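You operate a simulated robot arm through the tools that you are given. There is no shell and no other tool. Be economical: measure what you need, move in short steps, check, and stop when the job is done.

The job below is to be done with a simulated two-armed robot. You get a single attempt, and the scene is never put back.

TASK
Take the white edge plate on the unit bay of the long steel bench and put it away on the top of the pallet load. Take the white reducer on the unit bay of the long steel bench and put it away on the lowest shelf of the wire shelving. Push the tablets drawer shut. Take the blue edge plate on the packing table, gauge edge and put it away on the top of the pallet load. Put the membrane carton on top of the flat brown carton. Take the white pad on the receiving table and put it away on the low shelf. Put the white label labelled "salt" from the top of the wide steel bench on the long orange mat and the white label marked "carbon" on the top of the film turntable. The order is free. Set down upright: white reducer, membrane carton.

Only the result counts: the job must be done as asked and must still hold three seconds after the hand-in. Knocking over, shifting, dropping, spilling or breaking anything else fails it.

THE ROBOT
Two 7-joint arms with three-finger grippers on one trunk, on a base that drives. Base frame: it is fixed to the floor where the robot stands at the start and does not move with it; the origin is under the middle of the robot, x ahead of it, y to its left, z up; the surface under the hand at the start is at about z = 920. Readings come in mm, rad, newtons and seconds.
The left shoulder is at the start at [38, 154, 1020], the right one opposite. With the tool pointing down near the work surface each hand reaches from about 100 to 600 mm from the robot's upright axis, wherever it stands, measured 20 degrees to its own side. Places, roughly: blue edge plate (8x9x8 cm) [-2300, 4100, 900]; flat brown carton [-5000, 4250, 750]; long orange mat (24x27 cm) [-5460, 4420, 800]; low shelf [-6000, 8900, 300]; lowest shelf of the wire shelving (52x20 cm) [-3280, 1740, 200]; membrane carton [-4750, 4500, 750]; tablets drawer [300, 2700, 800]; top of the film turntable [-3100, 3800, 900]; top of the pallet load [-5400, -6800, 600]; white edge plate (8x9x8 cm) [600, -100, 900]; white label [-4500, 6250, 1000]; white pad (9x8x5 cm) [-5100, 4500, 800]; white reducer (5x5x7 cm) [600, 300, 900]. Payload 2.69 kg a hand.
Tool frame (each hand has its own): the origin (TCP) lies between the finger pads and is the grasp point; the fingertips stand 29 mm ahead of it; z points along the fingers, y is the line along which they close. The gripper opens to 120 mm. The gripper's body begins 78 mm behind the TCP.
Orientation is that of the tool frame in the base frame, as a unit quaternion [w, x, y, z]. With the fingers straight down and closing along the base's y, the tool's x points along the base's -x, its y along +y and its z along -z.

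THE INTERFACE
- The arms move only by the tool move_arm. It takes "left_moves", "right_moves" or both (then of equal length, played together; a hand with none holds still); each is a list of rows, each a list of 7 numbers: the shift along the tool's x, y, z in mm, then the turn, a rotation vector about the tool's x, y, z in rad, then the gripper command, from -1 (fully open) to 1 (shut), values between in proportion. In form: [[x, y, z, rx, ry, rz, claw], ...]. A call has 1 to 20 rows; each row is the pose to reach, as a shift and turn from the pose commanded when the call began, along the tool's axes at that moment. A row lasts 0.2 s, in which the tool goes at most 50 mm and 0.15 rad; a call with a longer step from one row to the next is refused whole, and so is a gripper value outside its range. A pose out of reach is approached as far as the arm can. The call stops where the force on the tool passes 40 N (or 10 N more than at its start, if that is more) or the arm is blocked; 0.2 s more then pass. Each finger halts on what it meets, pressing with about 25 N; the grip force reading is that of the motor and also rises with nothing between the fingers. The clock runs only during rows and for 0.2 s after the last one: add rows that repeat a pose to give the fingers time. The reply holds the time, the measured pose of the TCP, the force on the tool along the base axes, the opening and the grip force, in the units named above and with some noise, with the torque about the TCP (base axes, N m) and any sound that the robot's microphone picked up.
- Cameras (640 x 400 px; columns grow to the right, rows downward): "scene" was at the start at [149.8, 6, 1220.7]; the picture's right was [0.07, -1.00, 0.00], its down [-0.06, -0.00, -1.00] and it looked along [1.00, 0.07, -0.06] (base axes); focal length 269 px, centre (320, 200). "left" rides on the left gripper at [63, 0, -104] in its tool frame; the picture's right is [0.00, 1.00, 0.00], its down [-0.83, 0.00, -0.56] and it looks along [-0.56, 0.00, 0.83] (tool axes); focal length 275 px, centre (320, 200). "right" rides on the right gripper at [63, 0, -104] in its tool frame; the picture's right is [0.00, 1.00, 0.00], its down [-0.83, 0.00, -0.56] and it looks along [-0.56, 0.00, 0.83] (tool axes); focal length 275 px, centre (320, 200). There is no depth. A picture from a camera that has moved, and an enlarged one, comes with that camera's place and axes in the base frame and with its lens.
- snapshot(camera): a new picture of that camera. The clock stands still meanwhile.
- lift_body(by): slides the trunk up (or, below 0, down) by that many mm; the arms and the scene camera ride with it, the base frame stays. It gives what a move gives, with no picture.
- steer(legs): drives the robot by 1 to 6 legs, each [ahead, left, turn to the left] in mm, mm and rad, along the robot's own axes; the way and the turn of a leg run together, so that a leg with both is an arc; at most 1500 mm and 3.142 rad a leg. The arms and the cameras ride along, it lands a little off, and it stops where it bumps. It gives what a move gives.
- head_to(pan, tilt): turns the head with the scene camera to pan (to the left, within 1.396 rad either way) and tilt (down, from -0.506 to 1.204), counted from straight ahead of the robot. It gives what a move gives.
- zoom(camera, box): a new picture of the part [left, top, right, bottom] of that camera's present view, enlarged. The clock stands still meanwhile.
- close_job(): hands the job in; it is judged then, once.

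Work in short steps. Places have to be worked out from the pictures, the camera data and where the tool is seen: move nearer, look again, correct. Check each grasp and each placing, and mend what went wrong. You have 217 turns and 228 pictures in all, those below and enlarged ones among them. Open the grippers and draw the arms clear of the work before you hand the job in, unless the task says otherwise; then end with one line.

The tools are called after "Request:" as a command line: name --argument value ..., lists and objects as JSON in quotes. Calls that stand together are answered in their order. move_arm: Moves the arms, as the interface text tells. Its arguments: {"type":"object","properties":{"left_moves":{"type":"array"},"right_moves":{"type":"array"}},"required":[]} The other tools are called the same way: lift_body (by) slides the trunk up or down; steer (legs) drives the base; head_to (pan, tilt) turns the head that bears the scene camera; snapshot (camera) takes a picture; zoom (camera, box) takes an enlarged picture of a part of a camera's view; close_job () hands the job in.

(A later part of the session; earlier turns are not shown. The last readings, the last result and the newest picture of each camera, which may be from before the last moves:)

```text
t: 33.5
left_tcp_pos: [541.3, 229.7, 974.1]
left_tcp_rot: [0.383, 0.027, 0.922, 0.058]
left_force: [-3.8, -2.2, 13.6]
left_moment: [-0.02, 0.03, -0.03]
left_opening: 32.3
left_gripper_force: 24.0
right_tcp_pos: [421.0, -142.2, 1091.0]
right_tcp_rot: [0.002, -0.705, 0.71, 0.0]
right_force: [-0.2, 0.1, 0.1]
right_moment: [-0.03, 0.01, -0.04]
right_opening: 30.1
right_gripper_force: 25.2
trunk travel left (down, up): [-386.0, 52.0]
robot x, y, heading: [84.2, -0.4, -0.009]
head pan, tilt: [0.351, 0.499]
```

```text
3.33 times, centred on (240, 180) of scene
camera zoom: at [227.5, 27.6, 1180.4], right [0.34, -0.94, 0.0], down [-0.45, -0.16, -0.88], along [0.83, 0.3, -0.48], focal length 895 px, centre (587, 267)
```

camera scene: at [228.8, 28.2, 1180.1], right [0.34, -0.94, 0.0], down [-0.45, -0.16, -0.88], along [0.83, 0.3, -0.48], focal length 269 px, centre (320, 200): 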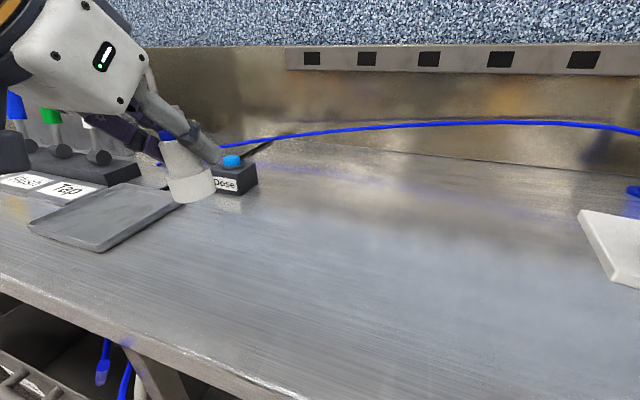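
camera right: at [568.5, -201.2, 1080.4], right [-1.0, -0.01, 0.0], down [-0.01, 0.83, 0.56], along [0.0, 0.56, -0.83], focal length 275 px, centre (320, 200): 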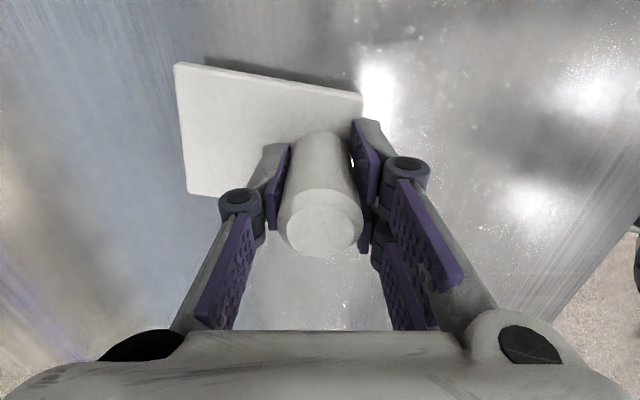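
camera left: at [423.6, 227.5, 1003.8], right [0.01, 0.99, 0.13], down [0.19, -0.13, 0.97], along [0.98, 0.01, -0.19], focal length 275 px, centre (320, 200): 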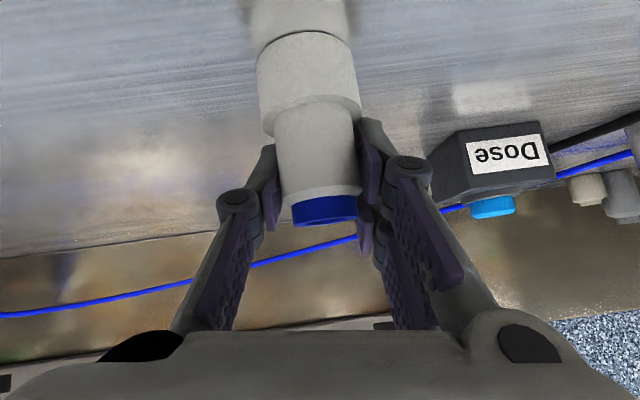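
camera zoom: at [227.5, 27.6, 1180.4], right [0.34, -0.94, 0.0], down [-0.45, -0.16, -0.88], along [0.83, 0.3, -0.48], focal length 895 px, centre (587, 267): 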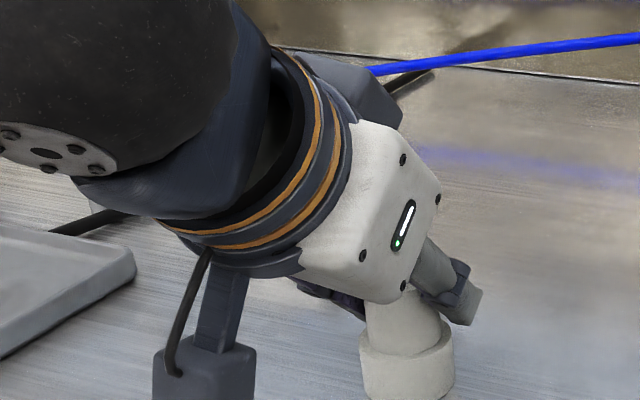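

It stands flush now. I open, back away along the tool axis and square the hand again.

Request:
move_arm --left_moves '[[0, 0, 0, 0, 0, 0, 0.6], [0, 0, 0, 0, 0, 0, 0.2], [0, 0, 0, 0, 0, 0, -0.2], [0, 0, -20, 0, 0, 0, -0.2], [0, 0, -50, 0.04, 0, -0.04, -0.2], [0, 0, -80, 0.09, 0, -0.09, -0.2], [0, 0, -80, 0.09, 0, -0.09, -0.2]]'

Request:
snapshot --camera "left"

Request:
zoom --camera "scene" --box '[160, 120, 320, 240]'

```text
t: 35.1
left_tcp_pos: [487.4, 222.8, 1030.6]
left_tcp_rot: [0.383, 0.003, 0.924, -0.002]
left_force: [-0.2, -0.6, -0.5]
left_moment: [0.01, 0.0, -0.02]
left_opening: 72.1
left_gripper_force: 0.0
right_tcp_pos: [419.8, -142.3, 1090.2]
right_tcp_rot: [0.0, -0.704, 0.71, 0.001]
right_force: [-0.5, 0.3, -0.5]
right_moment: [0.0, 0.02, -0.02]
right_opening: 30.2
right_gripper_force: 25.0
trunk travel left (down, up): [-386.0, 52.0]
robot x, y, heading: [79.7, -5.1, -0.007]
head pan, tilt: [0.351, 0.499]
```

```text
192 pictures are left
camera left: at [369.0, 224.5, 1060.0], right [0.01, 1.0, 0.0], down [0.19, 0.0, 0.98], along [0.98, -0.01, -0.19], focal length 275 px, centre (320, 200)
```

left: 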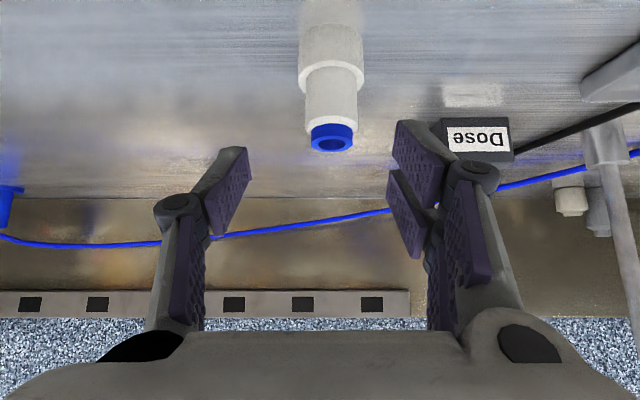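

```text
3.33 times, centred on (240, 180) of scene
camera zoom: at [229.0, 28.1, 1180.1], right [0.34, -0.94, 0.0], down [-0.45, -0.16, -0.88], along [0.83, 0.29, -0.48], focal length 895 px, centre (587, 267)
```

zoom: 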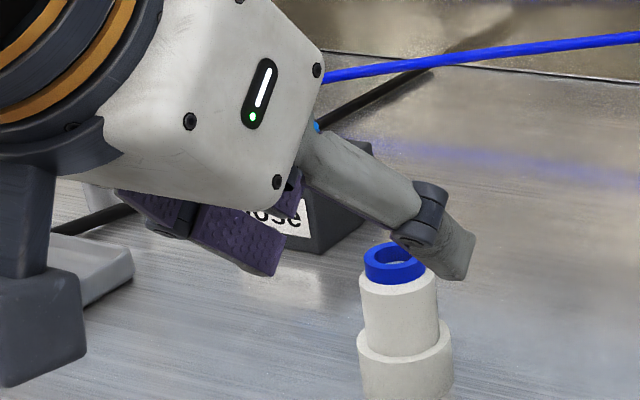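

Reducer stands upright at about [536,228]. I approach low to grip its wide body: TCP at [524,228,948].

Request:
move_arm --left_moves '[[16, 5, 10, 0, 0, 0, -0.2], [32, 5, 25, 0, 0, 0, -0.2], [32, 5, 50, 0, 0, 0, -0.2], [32, 5, 70, 0, 0, 0, -0.2], [32, 5, 80, 0, 0, 0, -0.2], [32, 5, 84, 0, 0, 0, -0.2]]'

Request:
snapshot --camera "left"

Request:
zoom --camera "scene" --box '[160, 120, 320, 240]'

```text
t: 36.5
left_tcp_pos: [522.8, 229.7, 949.2]
left_tcp_rot: [0.386, 0.004, 0.922, 0.0]
left_force: [-5.5, 5.8, 21.2]
left_moment: [1.02, 0.14, 0.28]
left_opening: 82.6
left_gripper_force: 6.7
right_tcp_pos: [418.1, -141.4, 1091.5]
right_tcp_rot: [0.001, -0.704, 0.71, -0.001]
right_force: [-0.4, 0.3, -0.8]
right_moment: [0.0, 0.02, -0.02]
right_opening: 30.0
right_gripper_force: 24.6
trunk travel left (down, up): [-386.0, 52.0]
robot x, y, heading: [85.4, -2.0, -0.009]
head pan, tilt: [0.351, 0.499]
```

```text
190 pictures are left
camera left: at [404.0, 230.6, 979.3], right [0.01, 1.0, 0.0], down [0.19, -0.01, 0.98], along [0.98, -0.01, -0.19], focal length 275 px, centre (320, 200)
```

left: 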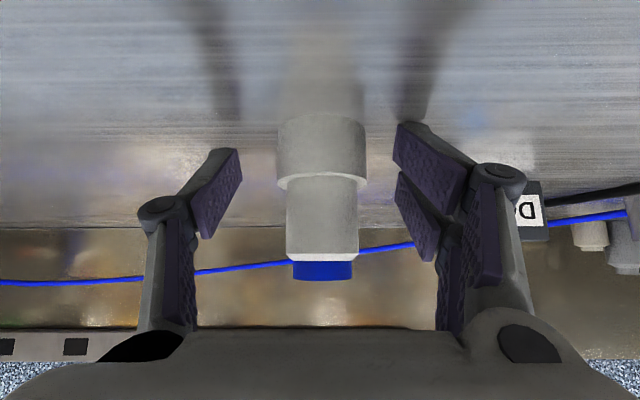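

```text
3.33 times, centred on (240, 180) of scene
camera zoom: at [226.8, 28.2, 1180.7], right [0.34, -0.94, 0.0], down [-0.45, -0.16, -0.88], along [0.83, 0.3, -0.48], focal length 895 px, centre (587, 267)
```

zoom: 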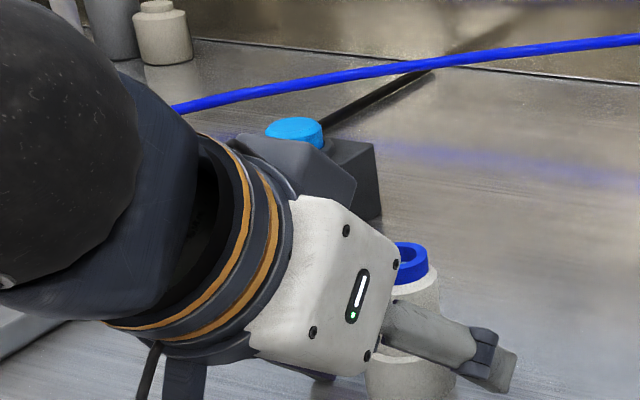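

Fingertips touch the bench (21 N up). I raise ~6 mm and go 3 mm forward, then close and lift slowly.

Request:
move_arm --left_moves '[[-6, 0, -2, 0, 0, 0, -0.2], [-6, 0, -2, 0, 0, 0, 0.3], [-6, 0, -2, 0, 0, 0, 1], [-6, 0, -2, 0, 0, 0, 1], [-6, 0, -2, 0, 0, 0, 1], [-9, 0, -5, 0, 0, 0, 1], [-13, 0, -9, 0, 0, 0, 1], [-17, 0, -13, 0, 0, 0, 1]]'

Request:
snapshot --camera "left"

Request:
zoom --camera "scene" --box '[160, 120, 320, 240]'

```text
t: 38.3
left_tcp_pos: [524.8, 228.5, 967.6]
left_tcp_rot: [0.382, 0.004, 0.924, -0.002]
left_force: [-0.5, -0.7, 0.4]
left_moment: [0.03, 0.02, -0.01]
left_opening: 42.1
left_gripper_force: 24.7
right_tcp_pos: [421.0, -141.3, 1090.7]
right_tcp_rot: [-0.001, -0.704, 0.71, 0.0]
right_force: [-0.5, 0.0, -1.3]
right_moment: [0.0, -0.02, 0.0]
right_opening: 30.1
right_gripper_force: 25.2
trunk travel left (down, up): [-386.0, 52.0]
robot x, y, heading: [85.3, -5.2, -0.011]
head pan, tilt: [0.351, 0.499]
```

```text
188 pictures are left
camera left: at [407.6, 230.1, 997.9], right [0.01, 1.0, 0.0], down [0.2, 0.0, 0.98], along [0.98, -0.01, -0.2], focal length 275 px, centre (320, 200)
```

left: 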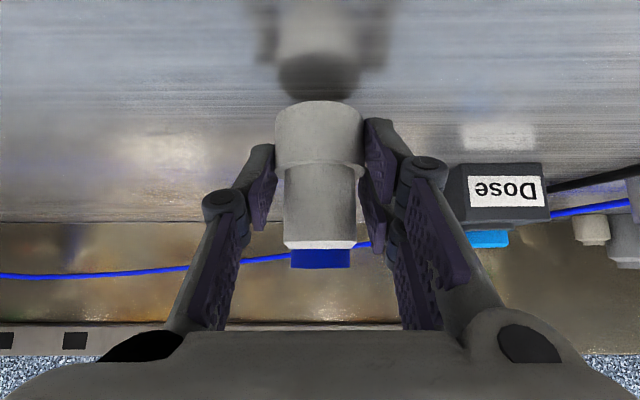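

```text
3.33 times, centred on (240, 180) of scene
camera zoom: at [228.9, 28.1, 1180.0], right [0.34, -0.94, 0.0], down [-0.45, -0.16, -0.88], along [0.83, 0.29, -0.48], focal length 895 px, centre (587, 267)
```

zoom: 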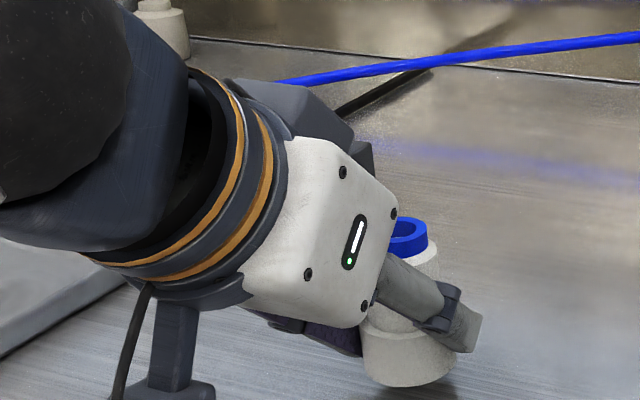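

Held well on the wide body (42 mm). I raise and retract it, then back off a little and verify.

Request:
move_arm --left_moves '[[-14, 0, -14, 0, 0, 0, 1], [-28, 0, -28, 0, 0, 0, 1], [-42, 0, -42, 0, 0, 0, 1], [-56, 0, -56, 0, 0, 0, 1], [-70, 0, -70, 0, 0, 0, 1], [-84, 0, -84, 0, 0, 0, 1], [-80, 0, -104, 0, 0, 0, 1], [-66, 0, -118, 0, 0, 0, 1], [-52, 0, -132, 0, 0, 0, 1], [-38, 0, -146, 0, 0, 0, 1], [-22, 0, -162, 0, 0, 0, 1]]'

Request:
steer --legs '[[-250, 0, 0]]'

Request:
snapshot --camera "left"

Request:
snapshot --camera "right"

```text
t: 40.7
left_tcp_pos: [423.8, 229.2, 1099.4]
left_tcp_rot: [0.383, 0.003, 0.924, -0.001]
left_force: [0.2, -0.5, -1.0]
left_moment: [-0.04, -0.01, 0.01]
left_opening: 42.2
left_gripper_force: 25.5
right_tcp_pos: [420.2, -141.7, 1088.9]
right_tcp_rot: [0.0, -0.704, 0.71, -0.001]
right_force: [-0.5, 0.8, -1.3]
right_moment: [-0.05, 0.03, -0.02]
right_opening: 30.1
right_gripper_force: 25.1
trunk travel left (down, up): [-386.0, 52.0]
robot x, y, heading: [83.1, -3.6, -0.008]
head pan, tilt: [0.351, 0.499]
```

```text
t: 42.5
left_tcp_pos: [173.6, 231.9, 1099.5]
left_tcp_rot: [0.383, 0.004, 0.924, -0.002]
left_force: [0.1, -0.2, 0.3]
left_moment: [-0.01, -0.01, 0.0]
left_opening: 41.9
left_gripper_force: 24.5
right_tcp_pos: [167.3, -140.9, 1091.3]
right_tcp_rot: [0.0, -0.704, 0.71, 0.0]
right_force: [0.3, 0.5, -0.8]
right_moment: [0.02, 0.0, -0.03]
right_opening: 30.4
right_gripper_force: 24.9
trunk travel left (down, up): [-386.0, 52.0]
robot x, y, heading: [-166.3, -1.3, -0.013]
head pan, tilt: [0.351, 0.499]
```

```text
186 pictures are left
camera left: at [55.8, 233.0, 1129.4], right [0.01, 1.0, 0.0], down [0.19, 0.0, 0.98], along [0.98, -0.01, -0.19], focal length 275 px, centre (320, 200)
```

left: 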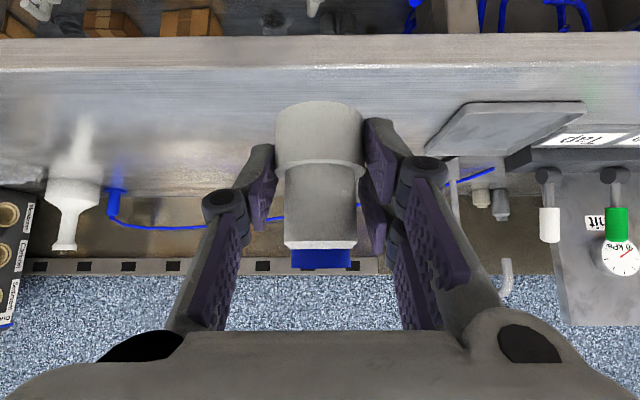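

```text
185 pictures are left
camera right: at [166.6, -204.1, 1194.8], right [-1.0, 0.0, 0.0], down [0.0, 0.83, 0.56], along [0.0, 0.56, -0.83], focal length 275 px, centre (320, 200)
```

right: 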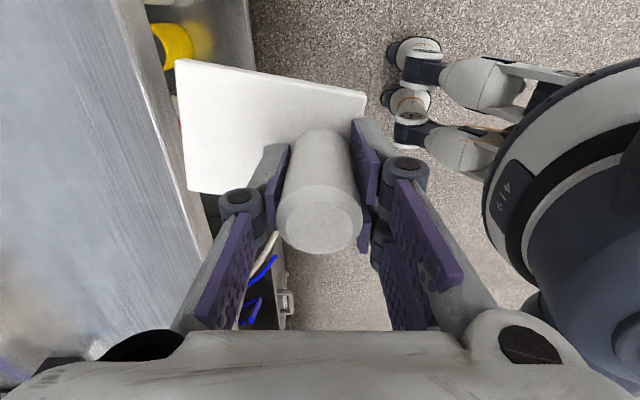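

Both grips held through the drive. I back off 350 more and turn half round to view the room.

Request:
steer --legs '[[-350, 0, 0], [0, 0, 1.57], [0, 0, 1.3]]'

Request:
head_to --pan 0 --tilt 0.15

Request:
snapshot --camera "scene"

```text
t: 51.7
left_tcp_pos: [-906.5, -111.1, 1098.5]
left_tcp_rot: [-0.062, 0.912, -0.148, -0.378]
left_force: [0.5, -0.4, 0.0]
left_moment: [0.02, -0.04, -0.02]
left_opening: 42.1
left_gripper_force: 25.0
right_tcp_pos: [-784.7, 240.7, 1090.8]
right_tcp_rot: [0.0, 0.812, 0.584, 0.0]
right_force: [0.0, 0.4, -1.0]
right_moment: [-0.02, 0.0, -0.01]
right_opening: 30.1
right_gripper_force: 25.0
trunk travel left (down, up): [-386.0, 52.0]
robot x, y, heading: [-507.0, 3.7, 2.819]
head pan, tilt: [0.351, 0.499]
```

```text
t: 52.5
left_tcp_pos: [-905.6, -110.7, 1099.7]
left_tcp_rot: [-0.062, 0.912, -0.149, -0.377]
left_force: [-0.2, -0.3, -0.3]
left_moment: [-0.01, 0.01, -0.04]
left_opening: 41.7
left_gripper_force: 25.0
right_tcp_pos: [-786.8, 240.9, 1089.4]
right_tcp_rot: [0.0, 0.812, 0.584, 0.001]
right_force: [0.8, -0.5, -0.3]
right_moment: [-0.03, -0.03, 0.0]
right_opening: 29.9
right_gripper_force: 25.1
trunk travel left (down, up): [-386.0, 52.0]
robot x, y, heading: [-511.9, 4.6, 2.82]
head pan, tilt: [0.0, 0.15]
```

```text
184 pictures are left
camera scene: at [-650.3, 50.6, 1212.4], right [0.32, 0.95, 0.0], down [0.14, -0.05, -0.99], along [-0.94, 0.31, -0.15], focal length 269 px, centre (320, 200)
```

scene: 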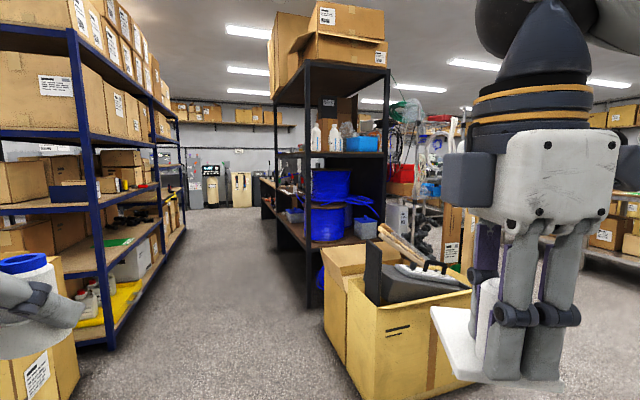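

I look right and left to find a path to the wire shelving.

Request:
head_to --pan -0.75 --tilt 0.25

Request:
snapshot --camera "scene"

Request:
head_to --pan 0.7 --tilt 0.25

Request:
snapshot --camera "scene"

```text
t: 53.6
left_tcp_pos: [-906.2, -110.2, 1098.6]
left_tcp_rot: [-0.061, 0.912, -0.148, -0.377]
left_force: [0.1, 1.0, -0.5]
left_moment: [0.01, -0.07, -0.01]
left_opening: 41.7
left_gripper_force: 25.3
right_tcp_pos: [-786.3, 241.8, 1089.7]
right_tcp_rot: [0.0, 0.812, 0.583, 0.001]
right_force: [-0.9, -0.1, -1.1]
right_moment: [-0.05, -0.02, 0.03]
right_opening: 30.2
right_gripper_force: 24.1
trunk travel left (down, up): [-386.0, 52.0]
robot x, y, heading: [-508.4, 2.0, 2.82]
head pan, tilt: [-0.75, 0.25]
```

```text
183 pictures are left
camera scene: at [-607.0, 103.3, 1203.3], right [0.88, 0.48, 0.0], down [0.12, -0.22, -0.97], along [-0.46, 0.85, -0.25], focal length 269 px, centre (320, 200)
```

scene: 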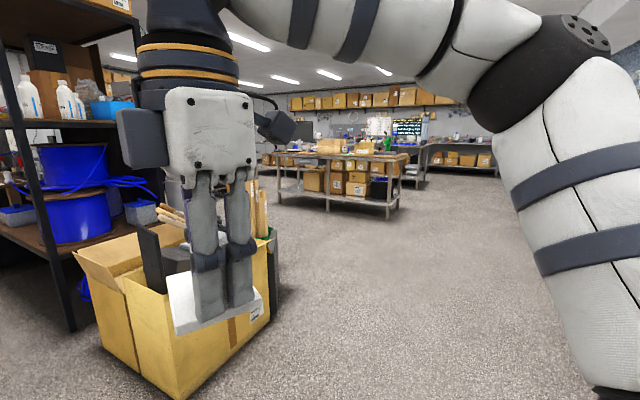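

```text
t: 55.2
left_tcp_pos: [-906.7, -110.3, 1098.2]
left_tcp_rot: [-0.062, 0.912, -0.148, -0.377]
left_force: [-0.6, 0.0, -0.6]
left_moment: [0.0, -0.02, 0.03]
left_opening: 41.5
left_gripper_force: 25.1
right_tcp_pos: [-785.6, 241.1, 1090.1]
right_tcp_rot: [0.0, 0.811, 0.585, 0.0]
right_force: [-0.8, -0.5, -1.3]
right_moment: [-0.03, 0.02, 0.01]
right_opening: 30.4
right_gripper_force: 25.1
trunk travel left (down, up): [-386.0, 52.0]
robot x, y, heading: [-510.6, 7.2, 2.818]
head pan, tilt: [0.7, 0.25]
```

```text
182 pictures are left
camera scene: at [-649.1, -13.0, 1203.3], right [-0.37, 0.93, 0.0], down [0.23, 0.09, -0.97], along [-0.9, -0.36, -0.25], focal length 269 px, centre (320, 200)
```

scene: 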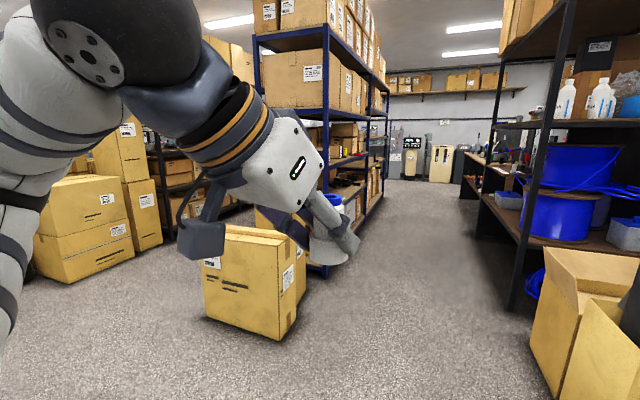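

The way north (x≈-600, between the bench and the open box at x<-1600) is clear. I drive to about [-600,1900] and look west.

Request:
steer --legs '[[0, 0, -1.2], [1000, 0, 0], [900, 0, 0], [0, 0, 1.2]]'

Request:
head_to --pan 0 --tilt 0.25

Request:
snapshot --camera "scene"

```text
t: 70.8
left_tcp_pos: [-1002.1, 1807.4, 1099.1]
left_tcp_rot: [-0.064, 0.911, -0.153, -0.378]
left_force: [-0.4, -0.7, 0.1]
left_moment: [0.0, -0.03, -0.02]
left_opening: 41.6
left_gripper_force: 25.2
right_tcp_pos: [-877.6, 2157.4, 1090.6]
right_tcp_rot: [0.0, 0.814, 0.581, 0.0]
right_force: [0.0, 0.6, -0.9]
right_moment: [-0.01, 0.03, 0.01]
right_opening: 30.0
right_gripper_force: 24.6
trunk travel left (down, up): [-386.0, 52.0]
robot x, y, heading: [-604.4, 1918.2, 2.81]
head pan, tilt: [0.7, 0.25]
```

```text
t: 71.8
left_tcp_pos: [-1003.1, 1807.2, 1098.9]
left_tcp_rot: [-0.063, 0.911, -0.152, -0.378]
left_force: [-0.4, 0.2, -1.1]
left_moment: [-0.01, -0.03, -0.03]
left_opening: 41.5
left_gripper_force: 25.3
right_tcp_pos: [-879.5, 2158.0, 1090.8]
right_tcp_rot: [-0.001, 0.814, 0.581, 0.001]
right_force: [0.0, -0.5, -0.4]
right_moment: [-0.02, -0.01, 0.0]
right_opening: 30.1
right_gripper_force: 25.0
trunk travel left (down, up): [-386.0, 52.0]
robot x, y, heading: [-606.2, 1920.4, 2.811]
head pan, tilt: [0.0, 0.25]
```

```text
181 pictures are left
camera scene: at [-745.4, 1966.5, 1203.3], right [0.33, 0.95, 0.0], down [0.23, -0.08, -0.97], along [-0.92, 0.31, -0.25], focal length 269 px, centre (320, 200)
```

scene: 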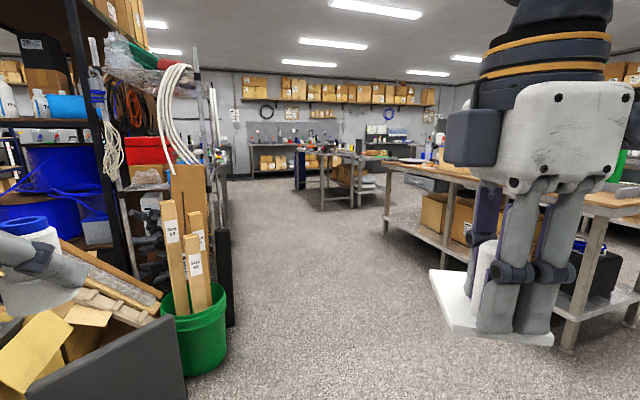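

The wire shelving is beyond the green bin; the corridor between y≈1900 and 3650 is free. I drive to about [-3250,2600] and turn to face the shelving (south).

Request:
steer --legs '[[0, 0, 0.08], [1400, 0, 0], [1300, 0, 0], [0, 0, 1.82]]'

Request:
head_to --pan 0 --tilt 0.6

Request:
snapshot --camera "scene"

```text
t: 80.9
left_tcp_pos: [-2495.1, 2169.2, 1104.3]
left_tcp_rot: [-0.051, 0.914, -0.113, -0.385]
left_force: [0.2, -0.4, 0.3]
left_moment: [0.01, 0.0, -0.01]
left_opening: 41.1
left_gripper_force: 25.0
right_tcp_pos: [-2399.6, 2530.4, 1091.0]
right_tcp_rot: [0.0, 0.79, 0.613, -0.003]
right_force: [-0.8, -0.3, -1.1]
right_moment: [0.01, -0.02, 0.0]
right_opening: 30.2
right_gripper_force: 25.2
trunk travel left (down, up): [-386.0, 52.0]
robot x, y, heading: [-2111.4, 2310.4, 2.894]
head pan, tilt: [0.0, 0.25]
stopped in leg 3: the robot was blocked; the commanded pose is now the measured one
```

```text
t: 81.7
left_tcp_pos: [-2494.4, 2169.5, 1105.0]
left_tcp_rot: [-0.05, 0.915, -0.112, -0.385]
left_force: [-0.8, -0.4, -0.1]
left_moment: [0.0, -0.03, 0.02]
left_opening: 41.0
left_gripper_force: 25.1
right_tcp_pos: [-2398.6, 2530.7, 1091.1]
right_tcp_rot: [-0.001, 0.791, 0.612, -0.003]
right_force: [0.5, 0.9, -1.7]
right_moment: [-0.01, -0.02, -0.02]
right_opening: 30.2
right_gripper_force: 25.3
trunk travel left (down, up): [-386.0, 52.0]
robot x, y, heading: [-2116.2, 2311.8, 2.889]
head pan, tilt: [0.0, 0.6]
```

```text
180 pictures are left
camera scene: at [-2245.2, 2349.4, 1172.2], right [0.25, 0.97, 0.0], down [0.54, -0.14, -0.83], along [-0.8, 0.21, -0.56], focal length 269 px, centre (320, 200)
```

scene: 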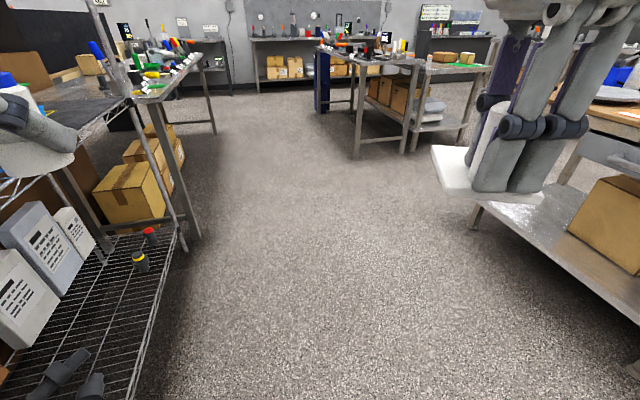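

Blocked at [-2116,2312]. I look left to see what touched.

Request:
head_to --pan 0.7 --tilt 0.5

Request:
snapshot --camera "scene"

Request:
snapshot --camera "left"

```text
t: 82.8
left_tcp_pos: [-2494.4, 2168.5, 1104.2]
left_tcp_rot: [-0.051, 0.914, -0.112, -0.385]
left_force: [-0.6, 0.1, -0.6]
left_moment: [0.0, -0.02, 0.01]
left_opening: 41.0
left_gripper_force: 25.0
right_tcp_pos: [-2399.0, 2530.3, 1090.9]
right_tcp_rot: [-0.002, 0.791, 0.612, -0.003]
right_force: [-0.2, -0.1, -1.0]
right_moment: [-0.02, 0.02, 0.0]
right_opening: 30.1
right_gripper_force: 24.5
trunk travel left (down, up): [-386.0, 52.0]
robot x, y, heading: [-2111.7, 2308.9, 2.889]
head pan, tilt: [0.7, 0.499]
```

```text
179 pictures are left
camera scene: at [-2241.5, 2288.1, 1181.2], right [-0.43, 0.9, 0.0], down [0.43, 0.21, -0.88], along [-0.8, -0.38, -0.47], focal length 269 px, centre (320, 200)
```

scene: 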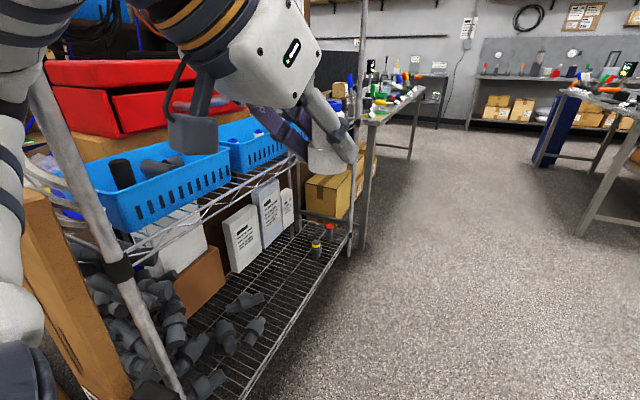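

```text
178 pictures are left
camera left: at [-2378.7, 2140.2, 1132.7], right [-0.25, -0.97, 0.0], down [-0.18, 0.04, 0.98], along [-0.95, 0.24, -0.18], focal length 275 px, centre (320, 200)
```

left: 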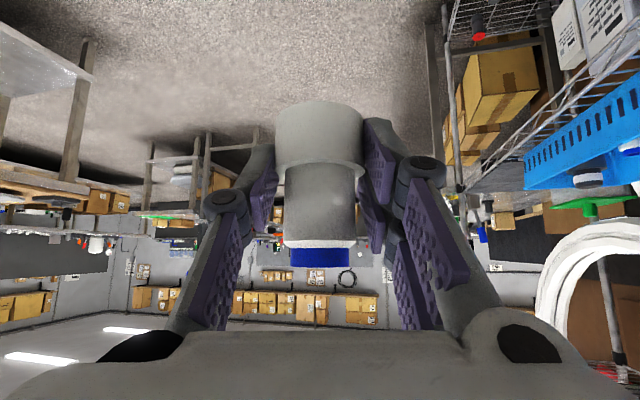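

The left elbow met the near post of the wire shelving. Its low shelf has free space around [-3150,1760] before two small bottles. I move away sideways, then go on to x≈-3150 and turn to face it.

Request:
steer --legs '[[-60, -400, 0], [1000, 0, 0], [0, 0, 1.82]]'

Request:
head_to --pan 0 --tilt 0.7

Request:
snapshot --camera "scene"

```text
t: 95.6
left_tcp_pos: [-2670.8, 2599.7, 1101.5]
left_tcp_rot: [0.271, 0.649, 0.656, -0.275]
left_force: [0.3, -0.1, -0.7]
left_moment: [0.03, 0.02, 0.0]
left_opening: 41.6
left_gripper_force: 25.3
right_tcp_pos: [-3046.0, 2600.1, 1089.2]
right_tcp_rot: [0.001, -0.001, 1.0, 0.001]
right_force: [-0.4, -0.6, -0.5]
right_moment: [0.01, 0.01, -0.03]
right_opening: 30.2
right_gripper_force: 25.0
trunk travel left (down, up): [-386.0, 52.0]
robot x, y, heading: [-2905.2, 2936.1, -1.57]
head pan, tilt: [0.7, 0.499]
```

```text
t: 96.7
left_tcp_pos: [-2672.3, 2598.1, 1101.2]
left_tcp_rot: [0.271, 0.649, 0.656, -0.275]
left_force: [-0.5, 0.2, -0.1]
left_moment: [-0.04, 0.01, -0.02]
left_opening: 41.1
left_gripper_force: 24.6
right_tcp_pos: [-3045.1, 2599.2, 1089.9]
right_tcp_rot: [0.0, -0.001, 1.0, 0.001]
right_force: [-0.4, -0.7, -1.2]
right_moment: [0.04, 0.01, 0.03]
right_opening: 30.2
right_gripper_force: 24.9
trunk travel left (down, up): [-386.0, 52.0]
robot x, y, heading: [-2909.8, 2935.6, -1.566]
head pan, tilt: [0.0, 0.7]
```

```text
177 pictures are left
camera scene: at [-2906.3, 2795.3, 1162.4], right [-1.0, 0.0, 0.0], down [0.0, 0.64, -0.77], along [0.0, -0.77, -0.64], focal length 269 px, centre (320, 200)
```

scene: 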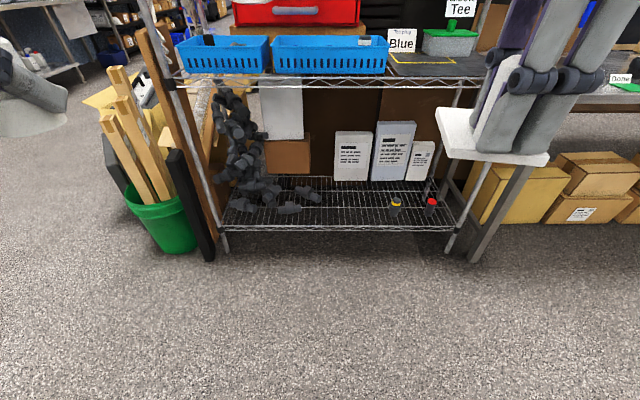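

The low shelf (z≈200, front edge y≈1856, spacing ~690 mm) is well visible, with free deck around x −3300…−2950. I lower the trunk here and reposition the robot at x≈-3250 before lowering the left arm.

Request:
lift_body --by -200

Request:
lift_body --by -180

Request:
steer --legs '[[0, -340, 0]]'

Request:
head_to --pan 0 --tilt 0.6

Request:
snapshot --camera "scene"

```text
t: 98.8
left_tcp_pos: [-2671.2, 2600.3, 901.0]
left_tcp_rot: [0.271, 0.648, 0.656, -0.275]
left_force: [-0.6, -0.2, -0.7]
left_moment: [0.0, -0.02, 0.01]
left_opening: 41.0
left_gripper_force: 25.0
right_tcp_pos: [-3045.4, 2600.3, 890.2]
right_tcp_rot: [0.001, -0.001, 1.0, 0.001]
right_force: [0.2, 0.0, -1.1]
right_moment: [0.02, -0.01, 0.01]
right_opening: 30.3
right_gripper_force: 24.6
trunk travel left (down, up): [-186.0, 252.0]
robot x, y, heading: [-2908.8, 2936.1, -1.568]
head pan, tilt: [0.0, 0.7]
```

```text
t: 100.8
left_tcp_pos: [-2672.7, 2565.4, 707.8]
left_tcp_rot: [0.245, 0.659, 0.666, -0.249]
left_force: [0.2, -0.2, -0.2]
left_moment: [-0.04, -0.01, -0.02]
left_opening: 41.2
left_gripper_force: 25.3
right_tcp_pos: [-3045.7, 2559.3, 682.4]
right_tcp_rot: [0.002, 0.0, 0.998, 0.056]
right_force: [-1.4, 0.0, -1.1]
right_moment: [0.03, -0.03, -0.01]
right_opening: 29.9
right_gripper_force: 24.9
trunk travel left (down, up): [-6.0, 432.0]
robot x, y, heading: [-2905.8, 2935.3, -1.569]
head pan, tilt: [0.0, 0.7]
```

```text
t: 104.0
left_tcp_pos: [-3006.0, 2564.8, 706.1]
left_tcp_rot: [0.246, 0.657, 0.667, -0.249]
left_force: [0.0, -0.3, 0.1]
left_moment: [0.0, -0.03, -0.02]
left_opening: 41.1
left_gripper_force: 24.7
right_tcp_pos: [-3379.7, 2555.5, 682.3]
right_tcp_rot: [0.001, -0.003, 0.998, 0.056]
right_force: [-0.4, 0.3, -0.9]
right_moment: [-0.02, 0.01, 0.03]
right_opening: 30.1
right_gripper_force: 25.1
trunk travel left (down, up): [-6.0, 432.0]
robot x, y, heading: [-3243.6, 2934.0, -1.566]
head pan, tilt: [0.0, 0.7]
```

```text
t: 104.7
left_tcp_pos: [-3006.0, 2565.7, 705.9]
left_tcp_rot: [0.246, 0.657, 0.668, -0.248]
left_force: [0.0, -0.3, -0.4]
left_moment: [-0.01, -0.01, -0.01]
left_opening: 41.0
left_gripper_force: 24.8
right_tcp_pos: [-3380.2, 2556.0, 682.6]
right_tcp_rot: [0.001, -0.004, 0.998, 0.056]
right_force: [0.1, 0.1, -0.8]
right_moment: [0.04, 0.0, -0.02]
right_opening: 30.0
right_gripper_force: 24.9
trunk travel left (down, up): [-6.0, 432.0]
robot x, y, heading: [-3245.6, 2935.8, -1.567]
head pan, tilt: [0.0, 0.6]
```

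```text
176 pictures are left
camera scene: at [-3240.9, 2663.6, 769.0], right [-1.0, -0.01, 0.0], down [0.0, 0.57, -0.82], along [0.01, -0.82, -0.57], focal length 269 px, centre (320, 200)
```

scene: 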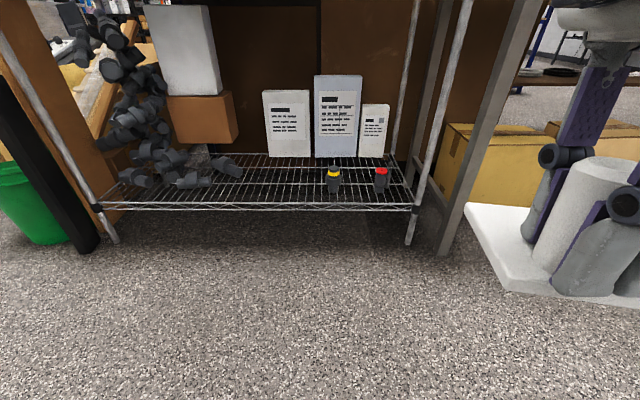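

The trunk leans a bit at the lowest point, tilting the tools ~4°. I lower the left arm toward z≈300, bring it inward and correct its pitch.

Request:
move_arm --left_moves '[[16, -10, 25, 0, -0.005, 0, 1], [32, -20, 49, 0, -0.01, 0, 1], [47, -31, 74, 0, -0.015, 0, 1], [63, -41, 99, 0, -0.02, 0, 1], [79, -51, 124, 0, -0.026, 0, 1], [95, -62, 148, 0, -0.031, 0, 1], [110, -72, 173, 0, -0.036, 0, 1], [126, -82, 198, 0, -0.041, 0, 1], [142, -93, 222, 0, -0.046, 0, 1], [158, -103, 247, 0, -0.051, 0, 1], [174, -113, 272, 0, -0.057, 0, 1], [189, -123, 297, 0, -0.062, 0, 1], [205, -134, 321, 0, -0.067, 0, 1], [221, -144, 346, 0, -0.072, 0, 1]]'

Request:
snapshot --camera "scene"

Request:
snapshot --camera "left"

```text
t: 107.7
left_tcp_pos: [-3152.2, 2503.3, 300.3]
left_tcp_rot: [0.27, 0.647, 0.659, -0.272]
left_force: [0.8, 0.0, -0.7]
left_moment: [0.0, 0.04, 0.0]
left_opening: 41.1
left_gripper_force: 25.1
left hand out of reach, approached as far as the arm can: row 2, 3, 4, 5, 6, 7, 8, 9, 10, 11, 12
right_tcp_pos: [-3379.9, 2556.1, 683.1]
right_tcp_rot: [0.001, -0.003, 0.998, 0.057]
right_force: [0.3, 0.2, -0.4]
right_moment: [0.02, -0.01, 0.01]
right_opening: 30.4
right_gripper_force: 25.3
trunk travel left (down, up): [-6.0, 432.0]
robot x, y, heading: [-3247.9, 2932.5, -1.568]
head pan, tilt: [0.0, 0.6]
```

```text
175 pictures are left
camera scene: at [-3240.8, 2663.6, 769.0], right [-1.0, -0.01, 0.0], down [0.0, 0.56, -0.83], along [0.01, -0.83, -0.56], focal length 269 px, centre (320, 200)
```

scene: 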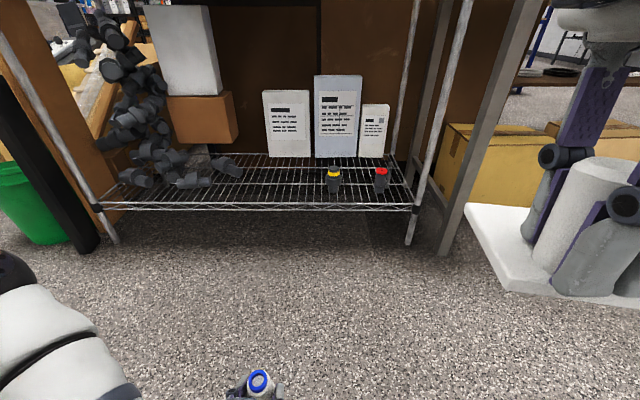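

```text
174 pictures are left
camera left: at [-3152.0, 2622.4, 331.2], right [1.0, 0.01, -0.01], down [0.01, -0.19, 0.98], along [0.01, -0.98, -0.19], focal length 275 px, centre (320, 200)
```

left: 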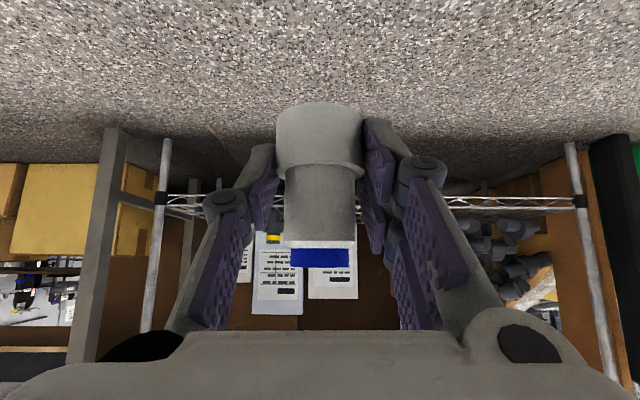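

The left hand carries the reducer at z=300. Before driving in, I draw the right hand (plate) back 100 mm and level it, so it keeps clear of the upper shelf; then drive 560 mm ahead.

Request:
move_arm --right_moves '[[0, 20, 0, 0, 0, 0, 1], [0, 40, 0, 0, 0, 0, 1], [0, 60, 0, 0, 0, 0, 1], [0, 80, 0, 0, 0, 0, 1], [0, 100, 0, 0, 0, 0, 1]]'

Request:
steer --legs '[[300, 0, 0], [260, 0, 0]]'

Request:
snapshot --camera "scene"

Request:
snapshot --camera "left"

```text
t: 108.9
left_tcp_pos: [-3152.4, 2504.0, 300.8]
left_tcp_rot: [0.27, 0.647, 0.659, -0.273]
left_force: [-0.1, -0.2, 0.2]
left_moment: [0.04, 0.04, -0.01]
left_opening: 41.0
left_gripper_force: 25.4
right_tcp_pos: [-3379.3, 2655.5, 693.6]
right_tcp_rot: [0.001, -0.003, 0.998, 0.056]
right_force: [0.2, -0.2, -0.5]
right_moment: [0.03, -0.03, 0.01]
right_opening: 30.1
right_gripper_force: 25.4
trunk travel left (down, up): [-6.0, 432.0]
robot x, y, heading: [-3244.2, 2941.0, -1.562]
head pan, tilt: [0.0, 0.6]
```

```text
t: 112.4
left_tcp_pos: [-3147.6, 1937.9, 302.8]
left_tcp_rot: [0.27, 0.648, 0.659, -0.272]
left_force: [0.6, 0.3, -0.9]
left_moment: [0.02, -0.02, 0.02]
left_opening: 41.4
left_gripper_force: 25.0
right_tcp_pos: [-3374.6, 2090.8, 693.5]
right_tcp_rot: [0.001, -0.003, 0.998, 0.056]
right_force: [0.0, 1.1, -1.7]
right_moment: [0.05, -0.01, -0.03]
right_opening: 29.9
right_gripper_force: 24.7
trunk travel left (down, up): [-6.0, 432.0]
robot x, y, heading: [-3239.9, 2370.5, -1.56]
head pan, tilt: [0.0, 0.6]
```

```text
173 pictures are left
camera scene: at [-3236.7, 2098.9, 769.0], right [-1.0, -0.01, 0.0], down [0.0, 0.56, -0.83], along [0.01, -0.83, -0.56], focal length 269 px, centre (320, 200)
```

scene: 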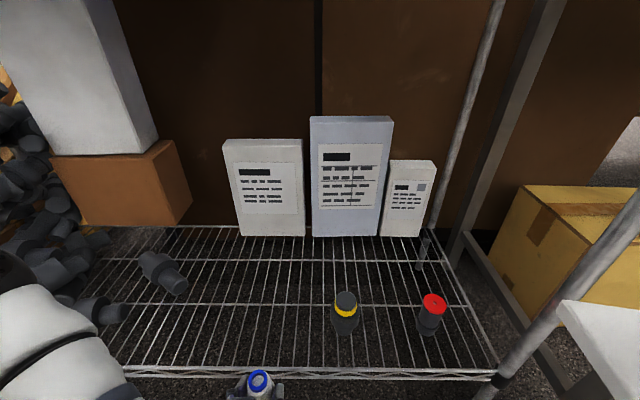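

```text
172 pictures are left
camera left: at [-3147.8, 2057.8, 331.7], right [1.0, 0.01, -0.01], down [0.01, -0.19, 0.98], along [0.01, -0.98, -0.19], focal length 275 px, centre (320, 200)
```

left: 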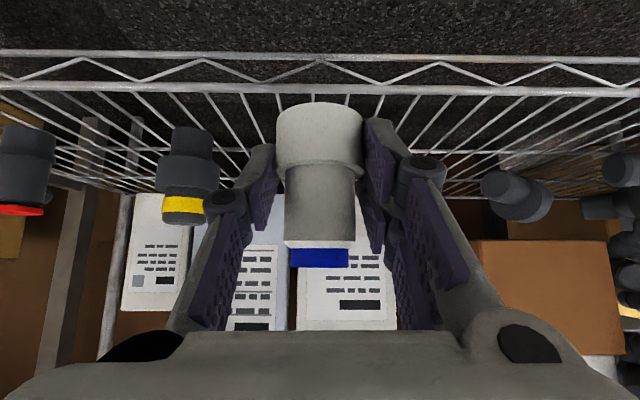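

Shelf deck measured at z≈190, front edge y≈1841; yellow bottle at [-3289,1761]. I drive 80 mm nearer then extend the arm 95 mm over the deck and lower to z≈245.

Request:
steer --legs '[[80, 0, 0]]'

Request:
move_arm --left_moves '[[-11, 0, 11, 0, 0, 0, 1], [-22, 0, 22, 0, 0, 0, 1], [-33, 0, 33, 0, 0, 0, 1], [-44, 0, 44, 0, 0, 0, 1], [-56, 0, 56, 0, 0, 0, 1], [-67, 0, 67, 0, 0, 0, 1], [-57, 0, 77, 0, 0, 0, 1], [-47, 0, 87, 0, 0, 0, 1], [-37, 0, 97, 0, 0, 0, 1], [-27, 0, 107, 0, 0, 0, 1]]'

Request:
snapshot --camera "left"

Request:
snapshot --camera "scene"

```text
t: 113.5
left_tcp_pos: [-3147.0, 1860.1, 302.2]
left_tcp_rot: [0.27, 0.647, 0.66, -0.271]
left_force: [0.3, -0.2, -0.6]
left_moment: [-0.03, 0.0, 0.0]
left_opening: 40.8
left_gripper_force: 25.2
right_tcp_pos: [-3373.8, 2011.1, 693.5]
right_tcp_rot: [0.001, -0.003, 0.998, 0.055]
right_force: [0.3, 0.1, -0.8]
right_moment: [0.01, -0.03, 0.0]
right_opening: 30.1
right_gripper_force: 25.2
trunk travel left (down, up): [-6.0, 432.0]
robot x, y, heading: [-3237.6, 2288.9, -1.559]
head pan, tilt: [0.0, 0.6]
```

```text
t: 115.7
left_tcp_pos: [-3144.7, 1767.2, 245.1]
left_tcp_rot: [0.27, 0.647, 0.659, -0.271]
left_force: [0.1, -1.2, -0.6]
left_moment: [0.01, -0.03, -0.03]
left_opening: 40.9
left_gripper_force: 25.1
right_tcp_pos: [-3374.0, 2011.2, 695.0]
right_tcp_rot: [0.001, -0.003, 0.998, 0.056]
right_force: [0.2, 0.2, -0.3]
right_moment: [0.05, 0.01, -0.02]
right_opening: 29.9
right_gripper_force: 25.3
trunk travel left (down, up): [-6.0, 432.0]
robot x, y, heading: [-3238.5, 2289.7, -1.563]
head pan, tilt: [0.0, 0.6]
```

```text
171 pictures are left
camera left: at [-3146.1, 1884.2, 275.5], right [1.0, 0.01, -0.01], down [0.01, -0.19, 0.98], along [0.01, -0.98, -0.19], focal length 275 px, centre (320, 200)
```

left: 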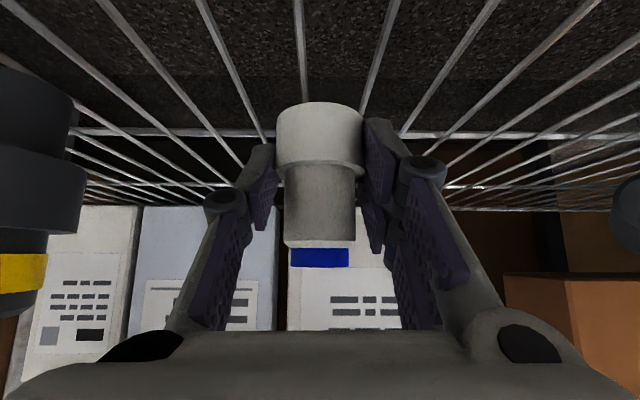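

```text
170 pictures are left
camera scene: at [-3236.2, 2019.5, 769.0], right [-1.0, -0.01, 0.0], down [0.0, 0.56, -0.83], along [0.01, -0.83, -0.56], focal length 269 px, centre (320, 200)
```

scene: 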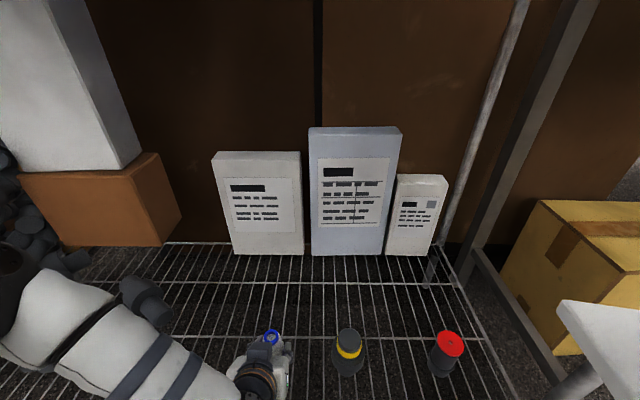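

Clear all round. I lower 18 mm in small steps and read the force.

Request:
move_arm --left_moves '[[3, 0, 3, 0, 0, 0, 1], [6, 0, 6, 0, 0, 0, 1], [9, 0, 9, 0, 0, 0, 1], [11, 0, 11, 0, 0, 0, 1], [13, 0, 13, 0, 0, 0, 1]]'

```text
t: 116.6
left_tcp_pos: [-3146.8, 1763.5, 236.0]
left_tcp_rot: [0.273, 0.646, 0.658, -0.275]
left_force: [1.4, 6.0, 15.6]
left_moment: [0.16, -0.43, 0.14]
left_opening: 41.0
left_gripper_force: 24.9
right_tcp_pos: [-3374.6, 2011.9, 695.0]
right_tcp_rot: [0.0, -0.004, 0.999, 0.054]
right_force: [-0.4, -0.4, -0.9]
right_moment: [0.0, 0.01, 0.0]
right_opening: 29.9
right_gripper_force: 25.2
trunk travel left (down, up): [-6.0, 432.0]
robot x, y, heading: [-3240.3, 2292.2, -1.561]
head pan, tilt: [0.0, 0.6]
stopped in row 4 (left hand): the force on the tool passed its limit at 47 N (the readings are from after the stop); the commanded pose is now the measured one
```

Contact at TCP z≈236 (shelf ≈204). I check the picture before releasing.

Request:
snapshot --camera "left"

Request:
move_arm --left_moves '[[0, 0, 0, 0, 0, 0, 0.6], [0, 0, 0, 0, 0, 0, 0.2], [0, 0, 0, 0, 0, 0, -0.2], [0, 0, 0, 0, 0, 0, -0.2]]'

Request:
snapshot --camera "left"

```text
169 pictures are left
camera left: at [-3147.3, 1882.5, 264.4], right [1.0, 0.01, -0.01], down [0.01, -0.18, 0.98], along [0.01, -0.98, -0.18], focal length 275 px, centre (320, 200)
```

left: 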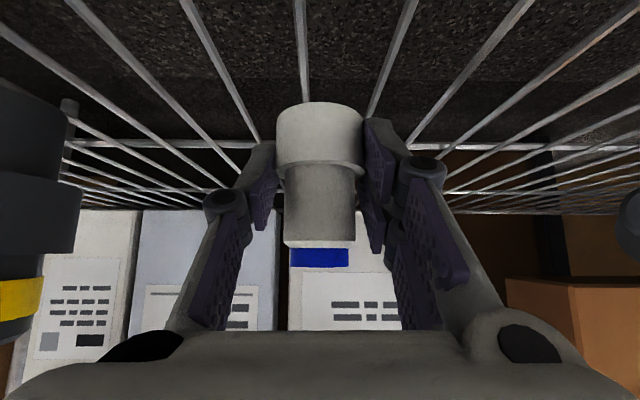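

```text
t: 117.6
left_tcp_pos: [-3146.1, 1764.7, 233.5]
left_tcp_rot: [0.272, 0.646, 0.658, -0.274]
left_force: [-0.9, 1.3, 1.4]
left_moment: [0.0, -0.04, 0.03]
left_opening: 72.1
left_gripper_force: 0.3
right_tcp_pos: [-3373.4, 2010.4, 693.3]
right_tcp_rot: [0.001, -0.004, 0.998, 0.057]
right_force: [0.3, -0.5, -1.2]
right_moment: [0.0, -0.02, -0.02]
right_opening: 30.1
right_gripper_force: 25.2
trunk travel left (down, up): [-6.0, 432.0]
robot x, y, heading: [-3236.9, 2292.4, -1.564]
head pan, tilt: [0.0, 0.6]
```

```text
168 pictures are left
camera left: at [-3146.8, 1883.1, 263.0], right [1.0, 0.01, 0.0], down [0.01, -0.19, 0.98], along [0.01, -0.98, -0.19], focal length 275 px, centre (320, 200)
```

left: 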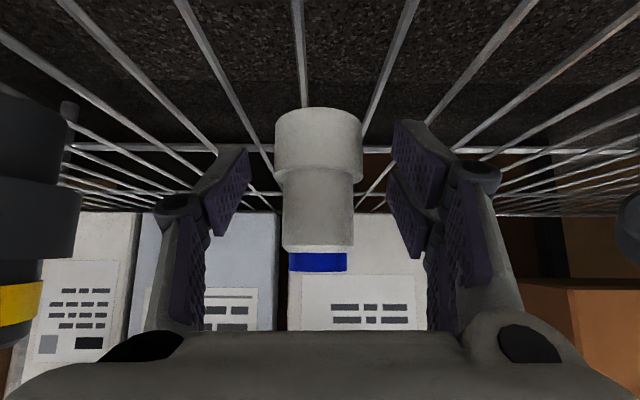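

Reducer stands free and upright. I withdraw back and up along the tool axis, then check it.

Request:
move_arm --left_moves '[[0, 0, -15, 0, 0, 0, -0.2], [0, 0, -40, 0, 0, 0, -0.2], [0, 0, -75, 0, 0, 0, -0.2], [0, 0, -110, 0, 0, 0, -0.2], [0, 0, -145, 0, 0, 0, -0.2]]'

Request:
steer --legs '[[-350, 0, 0]]'

Request:
snapshot --camera "scene"

```text
t: 118.8
left_tcp_pos: [-3143.8, 1870.5, 336.0]
left_tcp_rot: [0.272, 0.646, 0.659, -0.273]
left_force: [0.0, 0.6, 0.5]
left_moment: [-0.01, 0.03, 0.0]
left_opening: 72.0
left_gripper_force: 0.0
right_tcp_pos: [-3375.0, 2011.3, 694.3]
right_tcp_rot: [0.001, -0.004, 0.998, 0.056]
right_force: [1.3, 0.3, -0.4]
right_moment: [0.03, 0.03, -0.02]
right_opening: 30.1
right_gripper_force: 25.5
trunk travel left (down, up): [-6.0, 432.0]
robot x, y, heading: [-3239.8, 2291.4, -1.563]
head pan, tilt: [0.0, 0.6]
```

```text
t: 121.1
left_tcp_pos: [-3145.6, 2225.9, 335.2]
left_tcp_rot: [0.272, 0.646, 0.659, -0.274]
left_force: [0.4, 0.4, 0.6]
left_moment: [-0.05, -0.01, 0.0]
left_opening: 72.0
left_gripper_force: 0.0
right_tcp_pos: [-3377.4, 2366.4, 694.2]
right_tcp_rot: [0.001, -0.005, 0.998, 0.057]
right_force: [0.6, 0.4, -0.6]
right_moment: [0.02, -0.01, 0.04]
right_opening: 30.0
right_gripper_force: 25.3
trunk travel left (down, up): [-6.0, 432.0]
robot x, y, heading: [-3244.5, 2647.6, -1.559]
head pan, tilt: [0.0, 0.6]
```

```text
167 pictures are left
camera scene: at [-3238.9, 2375.3, 769.0], right [-1.0, -0.01, 0.0], down [-0.01, 0.56, -0.83], along [0.01, -0.82, -0.56], focal length 269 px, centre (320, 200)
```

scene: 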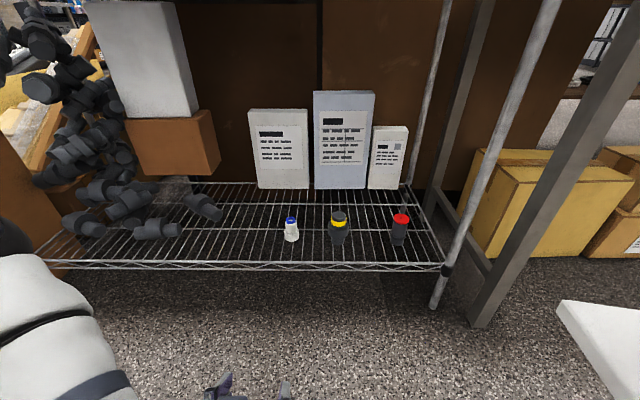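

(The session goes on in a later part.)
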